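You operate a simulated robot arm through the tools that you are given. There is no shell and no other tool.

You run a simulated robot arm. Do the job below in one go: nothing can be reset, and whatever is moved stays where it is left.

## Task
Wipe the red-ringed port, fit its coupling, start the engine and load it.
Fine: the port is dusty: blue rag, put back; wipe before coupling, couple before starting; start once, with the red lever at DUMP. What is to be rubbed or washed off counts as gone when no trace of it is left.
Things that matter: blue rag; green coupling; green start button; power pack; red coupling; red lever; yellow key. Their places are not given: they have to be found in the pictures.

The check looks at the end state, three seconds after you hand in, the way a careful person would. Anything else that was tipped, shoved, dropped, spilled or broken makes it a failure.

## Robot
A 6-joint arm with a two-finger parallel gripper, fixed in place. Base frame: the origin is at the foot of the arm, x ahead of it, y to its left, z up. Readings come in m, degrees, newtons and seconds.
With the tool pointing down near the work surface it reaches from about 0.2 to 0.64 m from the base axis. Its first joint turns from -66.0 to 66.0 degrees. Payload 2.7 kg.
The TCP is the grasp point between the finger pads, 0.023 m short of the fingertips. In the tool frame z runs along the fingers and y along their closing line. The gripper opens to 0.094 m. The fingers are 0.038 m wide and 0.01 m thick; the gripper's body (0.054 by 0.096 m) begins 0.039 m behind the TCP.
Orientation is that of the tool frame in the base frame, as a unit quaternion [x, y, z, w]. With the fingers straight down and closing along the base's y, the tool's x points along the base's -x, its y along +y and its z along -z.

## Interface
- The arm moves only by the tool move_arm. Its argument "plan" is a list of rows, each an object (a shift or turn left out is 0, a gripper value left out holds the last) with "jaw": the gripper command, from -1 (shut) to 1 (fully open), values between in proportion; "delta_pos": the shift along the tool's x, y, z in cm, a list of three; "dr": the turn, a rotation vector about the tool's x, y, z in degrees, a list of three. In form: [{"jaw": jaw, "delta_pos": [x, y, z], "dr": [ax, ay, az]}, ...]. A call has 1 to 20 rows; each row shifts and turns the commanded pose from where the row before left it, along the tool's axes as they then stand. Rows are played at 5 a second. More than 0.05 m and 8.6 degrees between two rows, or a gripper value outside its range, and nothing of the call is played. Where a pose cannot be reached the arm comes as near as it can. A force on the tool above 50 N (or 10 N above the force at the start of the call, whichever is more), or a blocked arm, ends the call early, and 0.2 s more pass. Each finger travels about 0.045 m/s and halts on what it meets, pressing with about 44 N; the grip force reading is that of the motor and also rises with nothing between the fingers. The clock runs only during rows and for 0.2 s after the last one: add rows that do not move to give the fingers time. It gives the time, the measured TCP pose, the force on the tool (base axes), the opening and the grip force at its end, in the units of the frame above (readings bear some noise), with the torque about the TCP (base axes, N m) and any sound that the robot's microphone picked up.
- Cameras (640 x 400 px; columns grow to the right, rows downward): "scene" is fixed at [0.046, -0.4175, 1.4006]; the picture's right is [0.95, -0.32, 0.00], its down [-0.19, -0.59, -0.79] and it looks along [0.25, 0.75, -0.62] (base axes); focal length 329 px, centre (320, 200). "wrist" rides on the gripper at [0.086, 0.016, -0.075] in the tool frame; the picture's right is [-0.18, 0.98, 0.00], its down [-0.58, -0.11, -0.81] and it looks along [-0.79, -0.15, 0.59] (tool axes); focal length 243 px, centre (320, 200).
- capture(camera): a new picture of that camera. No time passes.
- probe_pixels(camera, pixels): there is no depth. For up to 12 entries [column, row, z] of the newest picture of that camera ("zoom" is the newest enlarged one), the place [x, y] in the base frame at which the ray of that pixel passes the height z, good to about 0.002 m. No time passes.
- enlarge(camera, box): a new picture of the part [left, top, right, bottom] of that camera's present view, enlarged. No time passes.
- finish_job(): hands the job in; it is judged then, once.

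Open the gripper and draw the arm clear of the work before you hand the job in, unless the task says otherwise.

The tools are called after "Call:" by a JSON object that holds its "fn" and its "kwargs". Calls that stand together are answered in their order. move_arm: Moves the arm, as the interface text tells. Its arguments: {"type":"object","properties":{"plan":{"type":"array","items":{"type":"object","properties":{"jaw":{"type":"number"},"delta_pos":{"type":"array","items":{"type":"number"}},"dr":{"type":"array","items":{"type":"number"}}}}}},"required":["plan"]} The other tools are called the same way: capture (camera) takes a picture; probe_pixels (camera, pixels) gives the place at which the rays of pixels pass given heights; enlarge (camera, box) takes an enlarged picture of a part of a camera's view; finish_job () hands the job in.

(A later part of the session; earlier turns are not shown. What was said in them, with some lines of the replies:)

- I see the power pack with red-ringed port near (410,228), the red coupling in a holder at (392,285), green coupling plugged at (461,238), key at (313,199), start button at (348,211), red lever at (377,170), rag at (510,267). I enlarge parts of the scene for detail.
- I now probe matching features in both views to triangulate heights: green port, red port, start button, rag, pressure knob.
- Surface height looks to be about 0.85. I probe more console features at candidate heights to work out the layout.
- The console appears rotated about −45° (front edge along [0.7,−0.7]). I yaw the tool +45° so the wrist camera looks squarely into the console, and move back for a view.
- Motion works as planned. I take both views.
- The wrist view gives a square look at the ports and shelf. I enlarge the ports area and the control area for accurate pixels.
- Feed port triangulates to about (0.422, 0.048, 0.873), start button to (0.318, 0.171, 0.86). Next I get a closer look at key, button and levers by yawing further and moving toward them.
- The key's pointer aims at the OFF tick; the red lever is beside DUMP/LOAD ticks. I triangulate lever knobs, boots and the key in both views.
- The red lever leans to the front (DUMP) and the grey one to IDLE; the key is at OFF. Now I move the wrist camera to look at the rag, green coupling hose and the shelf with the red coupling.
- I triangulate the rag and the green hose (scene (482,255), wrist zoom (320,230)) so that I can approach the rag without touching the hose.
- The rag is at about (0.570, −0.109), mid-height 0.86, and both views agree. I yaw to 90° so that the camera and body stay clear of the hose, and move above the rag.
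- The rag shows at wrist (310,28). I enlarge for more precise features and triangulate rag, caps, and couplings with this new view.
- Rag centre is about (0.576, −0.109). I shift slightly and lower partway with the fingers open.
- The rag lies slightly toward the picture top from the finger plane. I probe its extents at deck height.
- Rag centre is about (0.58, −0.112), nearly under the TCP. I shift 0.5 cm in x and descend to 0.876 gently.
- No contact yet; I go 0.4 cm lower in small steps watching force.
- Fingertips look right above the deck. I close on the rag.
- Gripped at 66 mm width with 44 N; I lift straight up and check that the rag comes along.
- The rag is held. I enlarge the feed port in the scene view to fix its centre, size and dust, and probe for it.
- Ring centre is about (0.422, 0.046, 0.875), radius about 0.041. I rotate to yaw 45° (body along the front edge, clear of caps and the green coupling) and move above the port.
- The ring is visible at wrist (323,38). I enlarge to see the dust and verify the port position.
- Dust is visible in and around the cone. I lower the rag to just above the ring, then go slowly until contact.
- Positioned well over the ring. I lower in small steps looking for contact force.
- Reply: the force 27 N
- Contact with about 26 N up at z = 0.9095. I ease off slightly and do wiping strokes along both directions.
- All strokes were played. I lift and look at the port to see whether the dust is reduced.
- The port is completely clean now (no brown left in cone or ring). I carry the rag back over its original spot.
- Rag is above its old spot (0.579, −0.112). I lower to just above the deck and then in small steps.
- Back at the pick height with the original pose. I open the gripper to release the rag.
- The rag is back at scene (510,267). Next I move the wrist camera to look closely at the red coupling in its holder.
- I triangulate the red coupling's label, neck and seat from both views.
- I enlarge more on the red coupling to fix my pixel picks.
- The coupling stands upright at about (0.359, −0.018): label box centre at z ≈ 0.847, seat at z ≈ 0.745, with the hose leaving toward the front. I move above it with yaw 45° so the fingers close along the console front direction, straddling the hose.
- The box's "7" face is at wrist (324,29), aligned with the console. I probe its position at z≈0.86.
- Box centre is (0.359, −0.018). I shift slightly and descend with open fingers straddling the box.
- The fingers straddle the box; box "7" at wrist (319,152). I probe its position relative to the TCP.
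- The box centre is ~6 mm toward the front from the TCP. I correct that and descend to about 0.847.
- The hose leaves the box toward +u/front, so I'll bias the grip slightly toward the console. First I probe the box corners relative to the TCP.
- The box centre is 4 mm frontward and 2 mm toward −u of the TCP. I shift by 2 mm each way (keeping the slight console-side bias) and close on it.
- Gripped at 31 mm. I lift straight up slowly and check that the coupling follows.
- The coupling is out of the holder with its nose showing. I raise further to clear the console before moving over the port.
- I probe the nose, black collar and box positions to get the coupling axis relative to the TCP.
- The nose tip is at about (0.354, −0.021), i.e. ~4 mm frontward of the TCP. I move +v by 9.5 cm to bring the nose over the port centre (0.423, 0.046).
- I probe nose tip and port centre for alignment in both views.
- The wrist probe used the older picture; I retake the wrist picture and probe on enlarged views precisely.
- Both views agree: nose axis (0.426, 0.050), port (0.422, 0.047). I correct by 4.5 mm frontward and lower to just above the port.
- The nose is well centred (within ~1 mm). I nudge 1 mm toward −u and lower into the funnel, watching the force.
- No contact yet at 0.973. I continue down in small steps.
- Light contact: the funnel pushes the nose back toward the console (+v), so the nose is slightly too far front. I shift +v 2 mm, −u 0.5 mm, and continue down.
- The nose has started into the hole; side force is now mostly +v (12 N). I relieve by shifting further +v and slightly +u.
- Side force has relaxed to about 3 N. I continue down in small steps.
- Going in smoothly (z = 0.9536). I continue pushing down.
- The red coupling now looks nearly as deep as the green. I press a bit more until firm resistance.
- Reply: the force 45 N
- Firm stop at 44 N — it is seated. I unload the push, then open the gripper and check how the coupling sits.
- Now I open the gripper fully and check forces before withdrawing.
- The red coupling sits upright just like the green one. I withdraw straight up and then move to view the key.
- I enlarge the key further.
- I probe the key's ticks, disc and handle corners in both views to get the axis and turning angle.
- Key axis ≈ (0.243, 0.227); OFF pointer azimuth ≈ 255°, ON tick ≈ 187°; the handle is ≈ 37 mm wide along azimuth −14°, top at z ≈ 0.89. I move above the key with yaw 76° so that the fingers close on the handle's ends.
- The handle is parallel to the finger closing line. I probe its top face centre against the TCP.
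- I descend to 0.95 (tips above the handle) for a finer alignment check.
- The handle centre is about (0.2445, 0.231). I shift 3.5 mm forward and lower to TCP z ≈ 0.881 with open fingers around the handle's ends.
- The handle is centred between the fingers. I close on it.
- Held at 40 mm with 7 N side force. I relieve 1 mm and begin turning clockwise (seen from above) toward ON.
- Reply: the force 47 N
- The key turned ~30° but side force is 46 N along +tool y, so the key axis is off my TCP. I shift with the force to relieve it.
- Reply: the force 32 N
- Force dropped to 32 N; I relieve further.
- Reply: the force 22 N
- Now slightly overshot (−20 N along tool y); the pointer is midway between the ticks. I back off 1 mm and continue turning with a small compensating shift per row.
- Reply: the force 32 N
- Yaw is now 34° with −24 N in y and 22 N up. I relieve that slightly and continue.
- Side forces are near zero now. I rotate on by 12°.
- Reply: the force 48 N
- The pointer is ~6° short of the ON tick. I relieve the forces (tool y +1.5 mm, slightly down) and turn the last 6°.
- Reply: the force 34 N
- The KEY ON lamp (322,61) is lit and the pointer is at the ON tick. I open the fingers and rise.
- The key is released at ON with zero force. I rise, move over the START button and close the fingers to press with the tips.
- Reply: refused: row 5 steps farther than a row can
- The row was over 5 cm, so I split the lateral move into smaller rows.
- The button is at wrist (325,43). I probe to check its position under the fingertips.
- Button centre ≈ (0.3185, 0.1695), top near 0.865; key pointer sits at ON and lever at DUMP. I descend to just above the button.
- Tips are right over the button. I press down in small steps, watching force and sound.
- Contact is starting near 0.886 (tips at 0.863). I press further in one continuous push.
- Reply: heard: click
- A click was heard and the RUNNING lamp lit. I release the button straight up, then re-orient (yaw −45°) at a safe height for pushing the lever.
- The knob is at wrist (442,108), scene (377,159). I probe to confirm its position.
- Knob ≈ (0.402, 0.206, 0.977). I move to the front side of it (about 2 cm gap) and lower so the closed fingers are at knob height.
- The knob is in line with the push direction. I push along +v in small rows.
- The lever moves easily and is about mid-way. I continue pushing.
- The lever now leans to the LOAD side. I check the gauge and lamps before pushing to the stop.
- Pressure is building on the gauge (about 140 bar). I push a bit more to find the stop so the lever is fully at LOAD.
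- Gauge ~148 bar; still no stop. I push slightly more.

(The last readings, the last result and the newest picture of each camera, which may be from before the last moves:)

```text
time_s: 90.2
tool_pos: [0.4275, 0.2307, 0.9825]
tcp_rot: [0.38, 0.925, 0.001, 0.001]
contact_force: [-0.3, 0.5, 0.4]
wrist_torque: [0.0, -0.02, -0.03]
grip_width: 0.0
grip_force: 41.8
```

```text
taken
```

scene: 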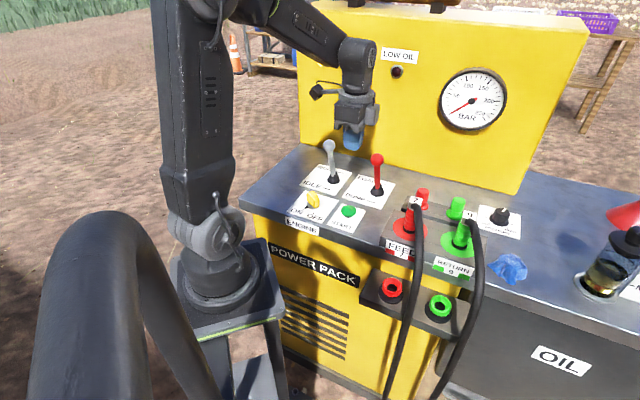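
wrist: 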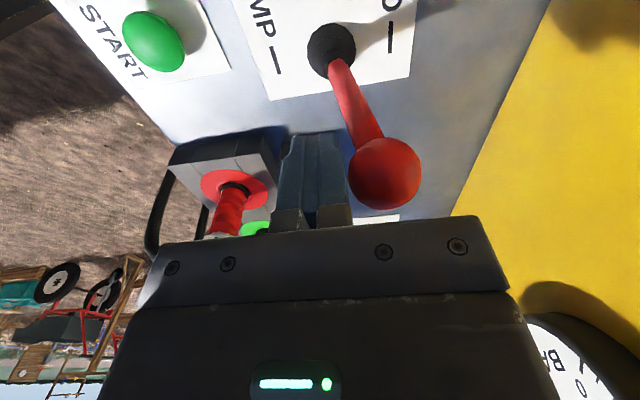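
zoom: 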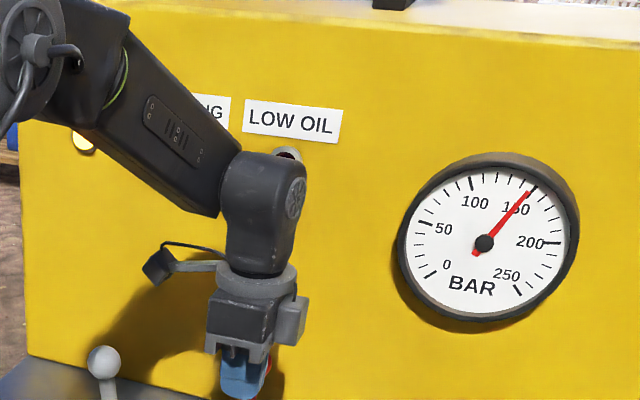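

Pressure settled at ~150 bar. I try a little further to find the mechanical stop.

Call:
{"fn": "move_arm", "kwargs": {"plan": [{"delta_pos": [0, 0.3, 0]}, {"delta_pos": [0, 0.2, 0]}, {}]}}

Call:
{"fn": "capture", "kwargs": {"camera": "wrist"}}

Call:
{"fn": "enlarge", "kwargs": {"camera": "scene", "box": [320, 120, 440, 220]}}

```text
time_s: 91.0
tool_pos: [0.4318, 0.236, 0.9827]
tcp_rot: [0.381, 0.925, 0.0, 0.001]
contact_force: [-0.6, -0.2, -1.0]
wrist_torque: [-0.01, -0.03, -0.02]
grip_width: 0.0
grip_force: 42.8
```

```text
taken
```

wrist: 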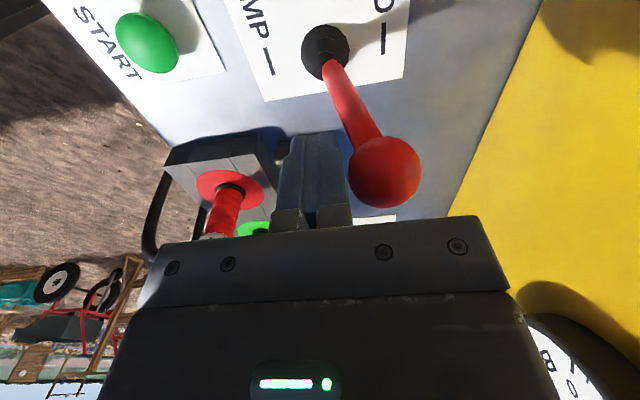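

```text
4.00 times, centred on (380, 170) of scene
```

zoom: 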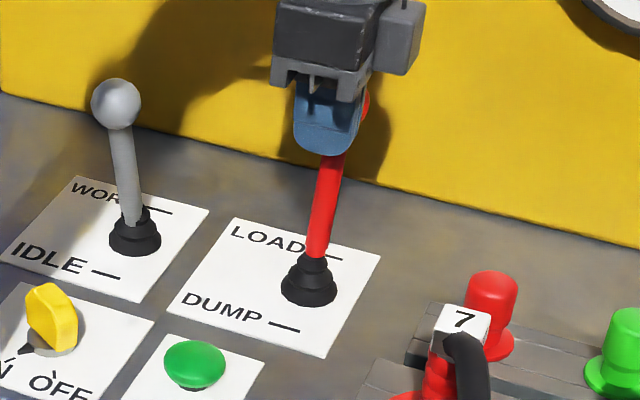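

By geometry the symmetric LOAD position is only a few mm further. I push a few more mm to feel the stop.

Call:
{"fn": "move_arm", "kwargs": {"plan": [{"delta_pos": [0, 0.2, 0]}, {"delta_pos": [0, 0.2, 0]}, {}]}}

```text
time_s: 91.8
tool_pos: [0.4342, 0.2384, 0.9822]
tcp_rot: [0.38, 0.925, 0.0, 0.001]
contact_force: [0.0, -0.5, -0.7]
wrist_torque: [-0.01, -0.02, -0.01]
grip_width: 0.0
grip_force: 42.3
```

Call:
{"fn": "move_arm", "kwargs": {"plan": [{"delta_pos": [0, 0.2, 0]}, {"delta_pos": [0, 0.2, 0]}, {}]}}

Call:
{"fn": "capture", "kwargs": {"camera": "wrist"}}

Call:
{"fn": "enlarge", "kwargs": {"camera": "scene", "box": [290, 20, 530, 220]}}

```text
time_s: 92.6
tool_pos: [0.4355, 0.2417, 0.9828]
tcp_rot: [0.381, 0.925, 0.0, 0.0]
contact_force: [0.0, 0.1, 0.3]
wrist_torque: [-0.01, -0.02, 0.02]
grip_width: 0.0
grip_force: 42.1
```

```text
taken
```

wrist: 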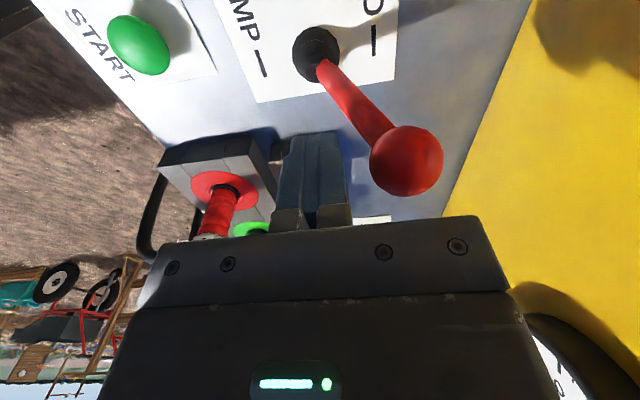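

```text
2.00 times, centred on (410, 120) of scene
```

zoom: 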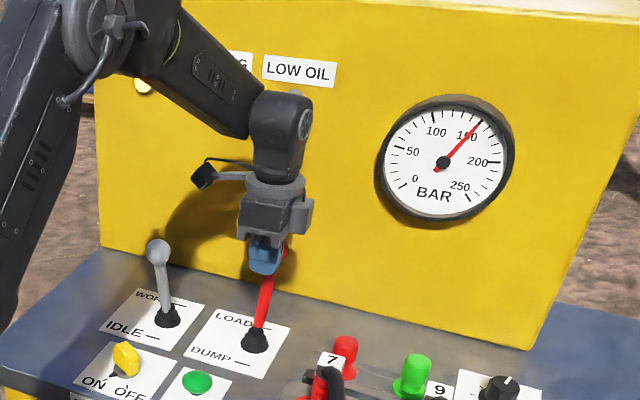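

The knob snapped ahead of the fingers into the LOAD detent, with about 155 bar on the gauge. I back off and raise the arm clear.

Call:
{"fn": "move_arm", "kwargs": {"plan": [{"delta_pos": [0, -1.5, 0]}, {"delta_pos": [0, -2, 0]}, {"delta_pos": [0, 0, -4]}, {"delta_pos": [0, 0, -4]}, {"delta_pos": [0, 0, -4]}, {"delta_pos": [0, -4, -2]}, {"delta_pos": [0, -4, 0]}, {"jaw": 1, "delta_pos": [0, -4, 0]}, {"jaw": 1, "delta_pos": [0, -4, 0]}, {"jaw": 1}, {"jaw": 1}, {"jaw": 1}]}}

Call:
{"fn": "capture", "kwargs": {"camera": "scene"}}

Call:
{"fn": "capture", "kwargs": {"camera": "wrist"}}

Call:
{"fn": "enlarge", "kwargs": {"camera": "scene", "box": [280, 20, 540, 180]}}

Call:
{"fn": "enlarge", "kwargs": {"camera": "scene", "box": [360, 170, 540, 340]}}

```text
time_s: 95.2
tool_pos: [0.2978, 0.1029, 1.121]
tcp_rot: [0.381, 0.925, 0.0, 0.001]
contact_force: [-0.8, 0.3, -1.4]
wrist_torque: [0.01, -0.01, -0.01]
grip_width: 0.0939
grip_force: 0.0
```

```text
taken
```

scene: 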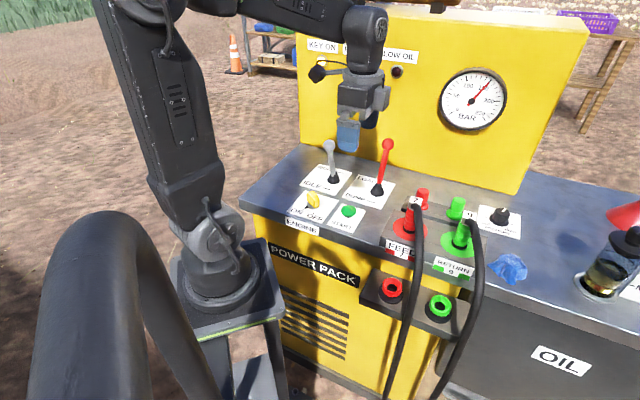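

```text
taken
```

wrist: 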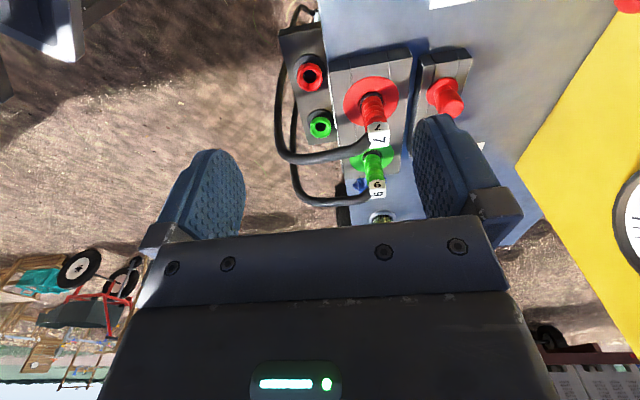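

```text
2.46 times, centred on (410, 100) of scene
```

zoom: 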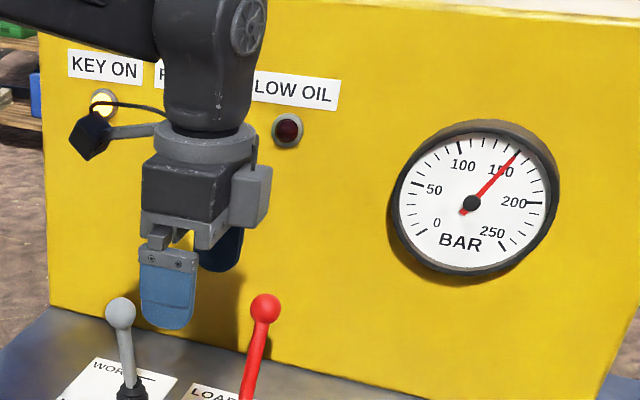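

```text
2.35 times, centred on (450, 255) of scene
```

zoom: 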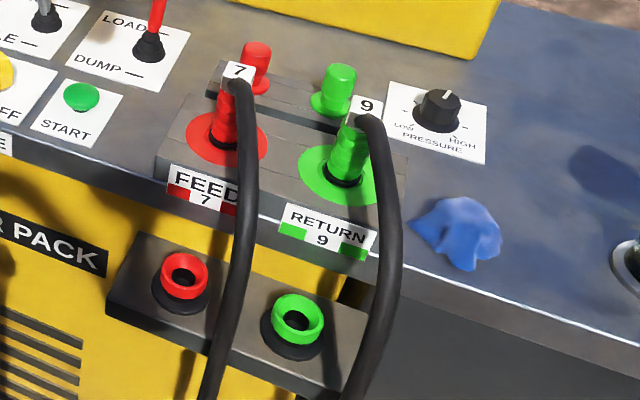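

Everything looks right: coupling 7 in FEED, rag in place, lever at LOAD. I draw the arm further clear and verify the RUNNING lamp.

Call:
{"fn": "move_arm", "kwargs": {"plan": [{"delta_pos": [0, -2, -3]}, {"delta_pos": [-2, -2, -3]}, {"delta_pos": [-3, -2, -2]}, {"delta_pos": [-3, -2, 0]}, {"delta_pos": [-3, -2, 0]}, {}, {}]}}

Call:
{"fn": "capture", "kwargs": {"camera": "scene"}}

Call:
{"fn": "enlarge", "kwargs": {"camera": "scene", "box": [280, 20, 540, 180]}}

Call:
{"fn": "enlarge", "kwargs": {"camera": "scene", "box": [280, 130, 460, 250]}}

```text
time_s: 96.8
tool_pos: [0.3076, -0.0463, 1.2016]
tcp_rot: [0.381, 0.925, 0.0, 0.001]
contact_force: [0.0, -0.4, 0.0]
wrist_torque: [-0.01, -0.01, -0.05]
grip_width: 0.0937
grip_force: 0.0
```

```text
taken
```

scene: 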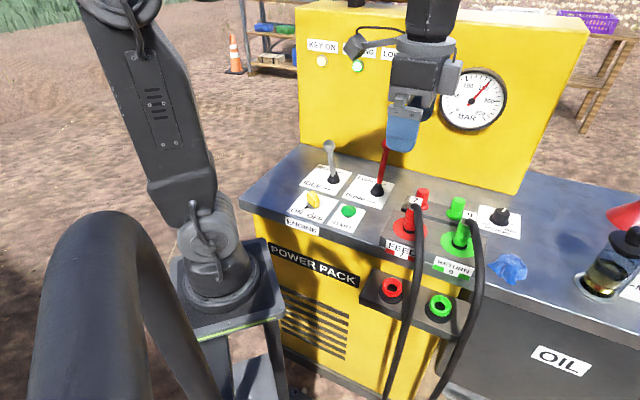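

```text
2.46 times, centred on (410, 100) of scene
```

zoom: 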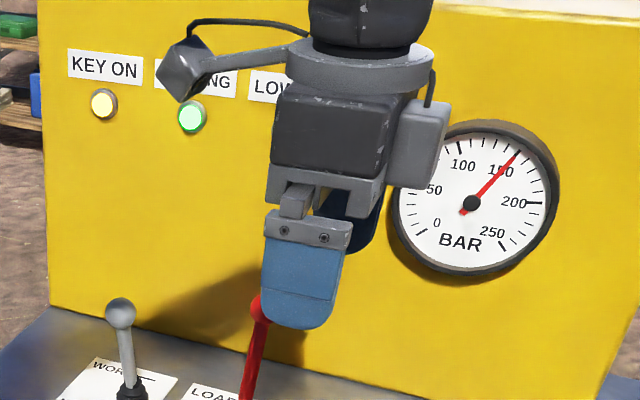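

```text
3.33 times, centred on (370, 190) of scene
```

zoom: 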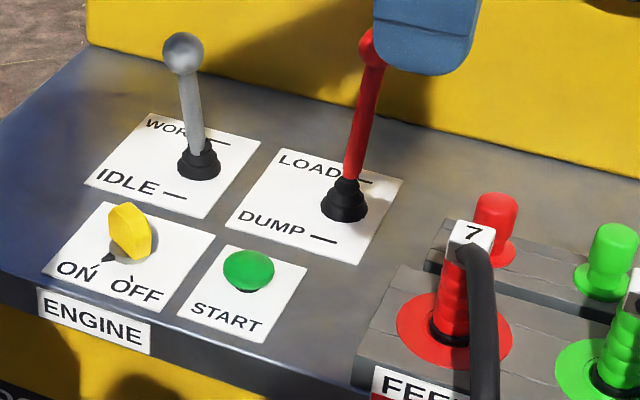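

KEY ON and RUNNING are lit, the gauge holds about 155 bar, the red lever is at LOAD, coupling 7 is in the clean FEED port and the rag is back in its place. The gripper is open and the arm is clear, so I hand the job in.

Call:
{"fn": "finish_job", "kwargs": {}}

```text
The job is handed in.
```

The job is done and handed in; no verdict came back after hand-in. These are the results from the last pictures and readings:

- **Port:** I wiped the red-ringed FEED port with the blue rag. The close-up afterwards showed no dust in the cone or on the ring.
- **Rag:** It is back on the deck where I picked it up.
- **Coupling:** The red coupling (7) was pushed into FEED until it met a firm stop at 44 N. It now sits level with the green one in RETURN.
- **Start:** With the key at ON and the red lever at DUMP, I pressed the start button once. The RUNNING lamp came on with a click and has stayed lit.
- **Load:** The red lever snapped over to LOAD, and the gauge holds at about 155 bar. The LOW OIL lamp was dark when I last saw it; the arm hid it in the final picture.

The grey lever was left at IDLE, since the task did not mention it. The gripper is open, the arm is raised clear, and nothing else in the pictures has moved.
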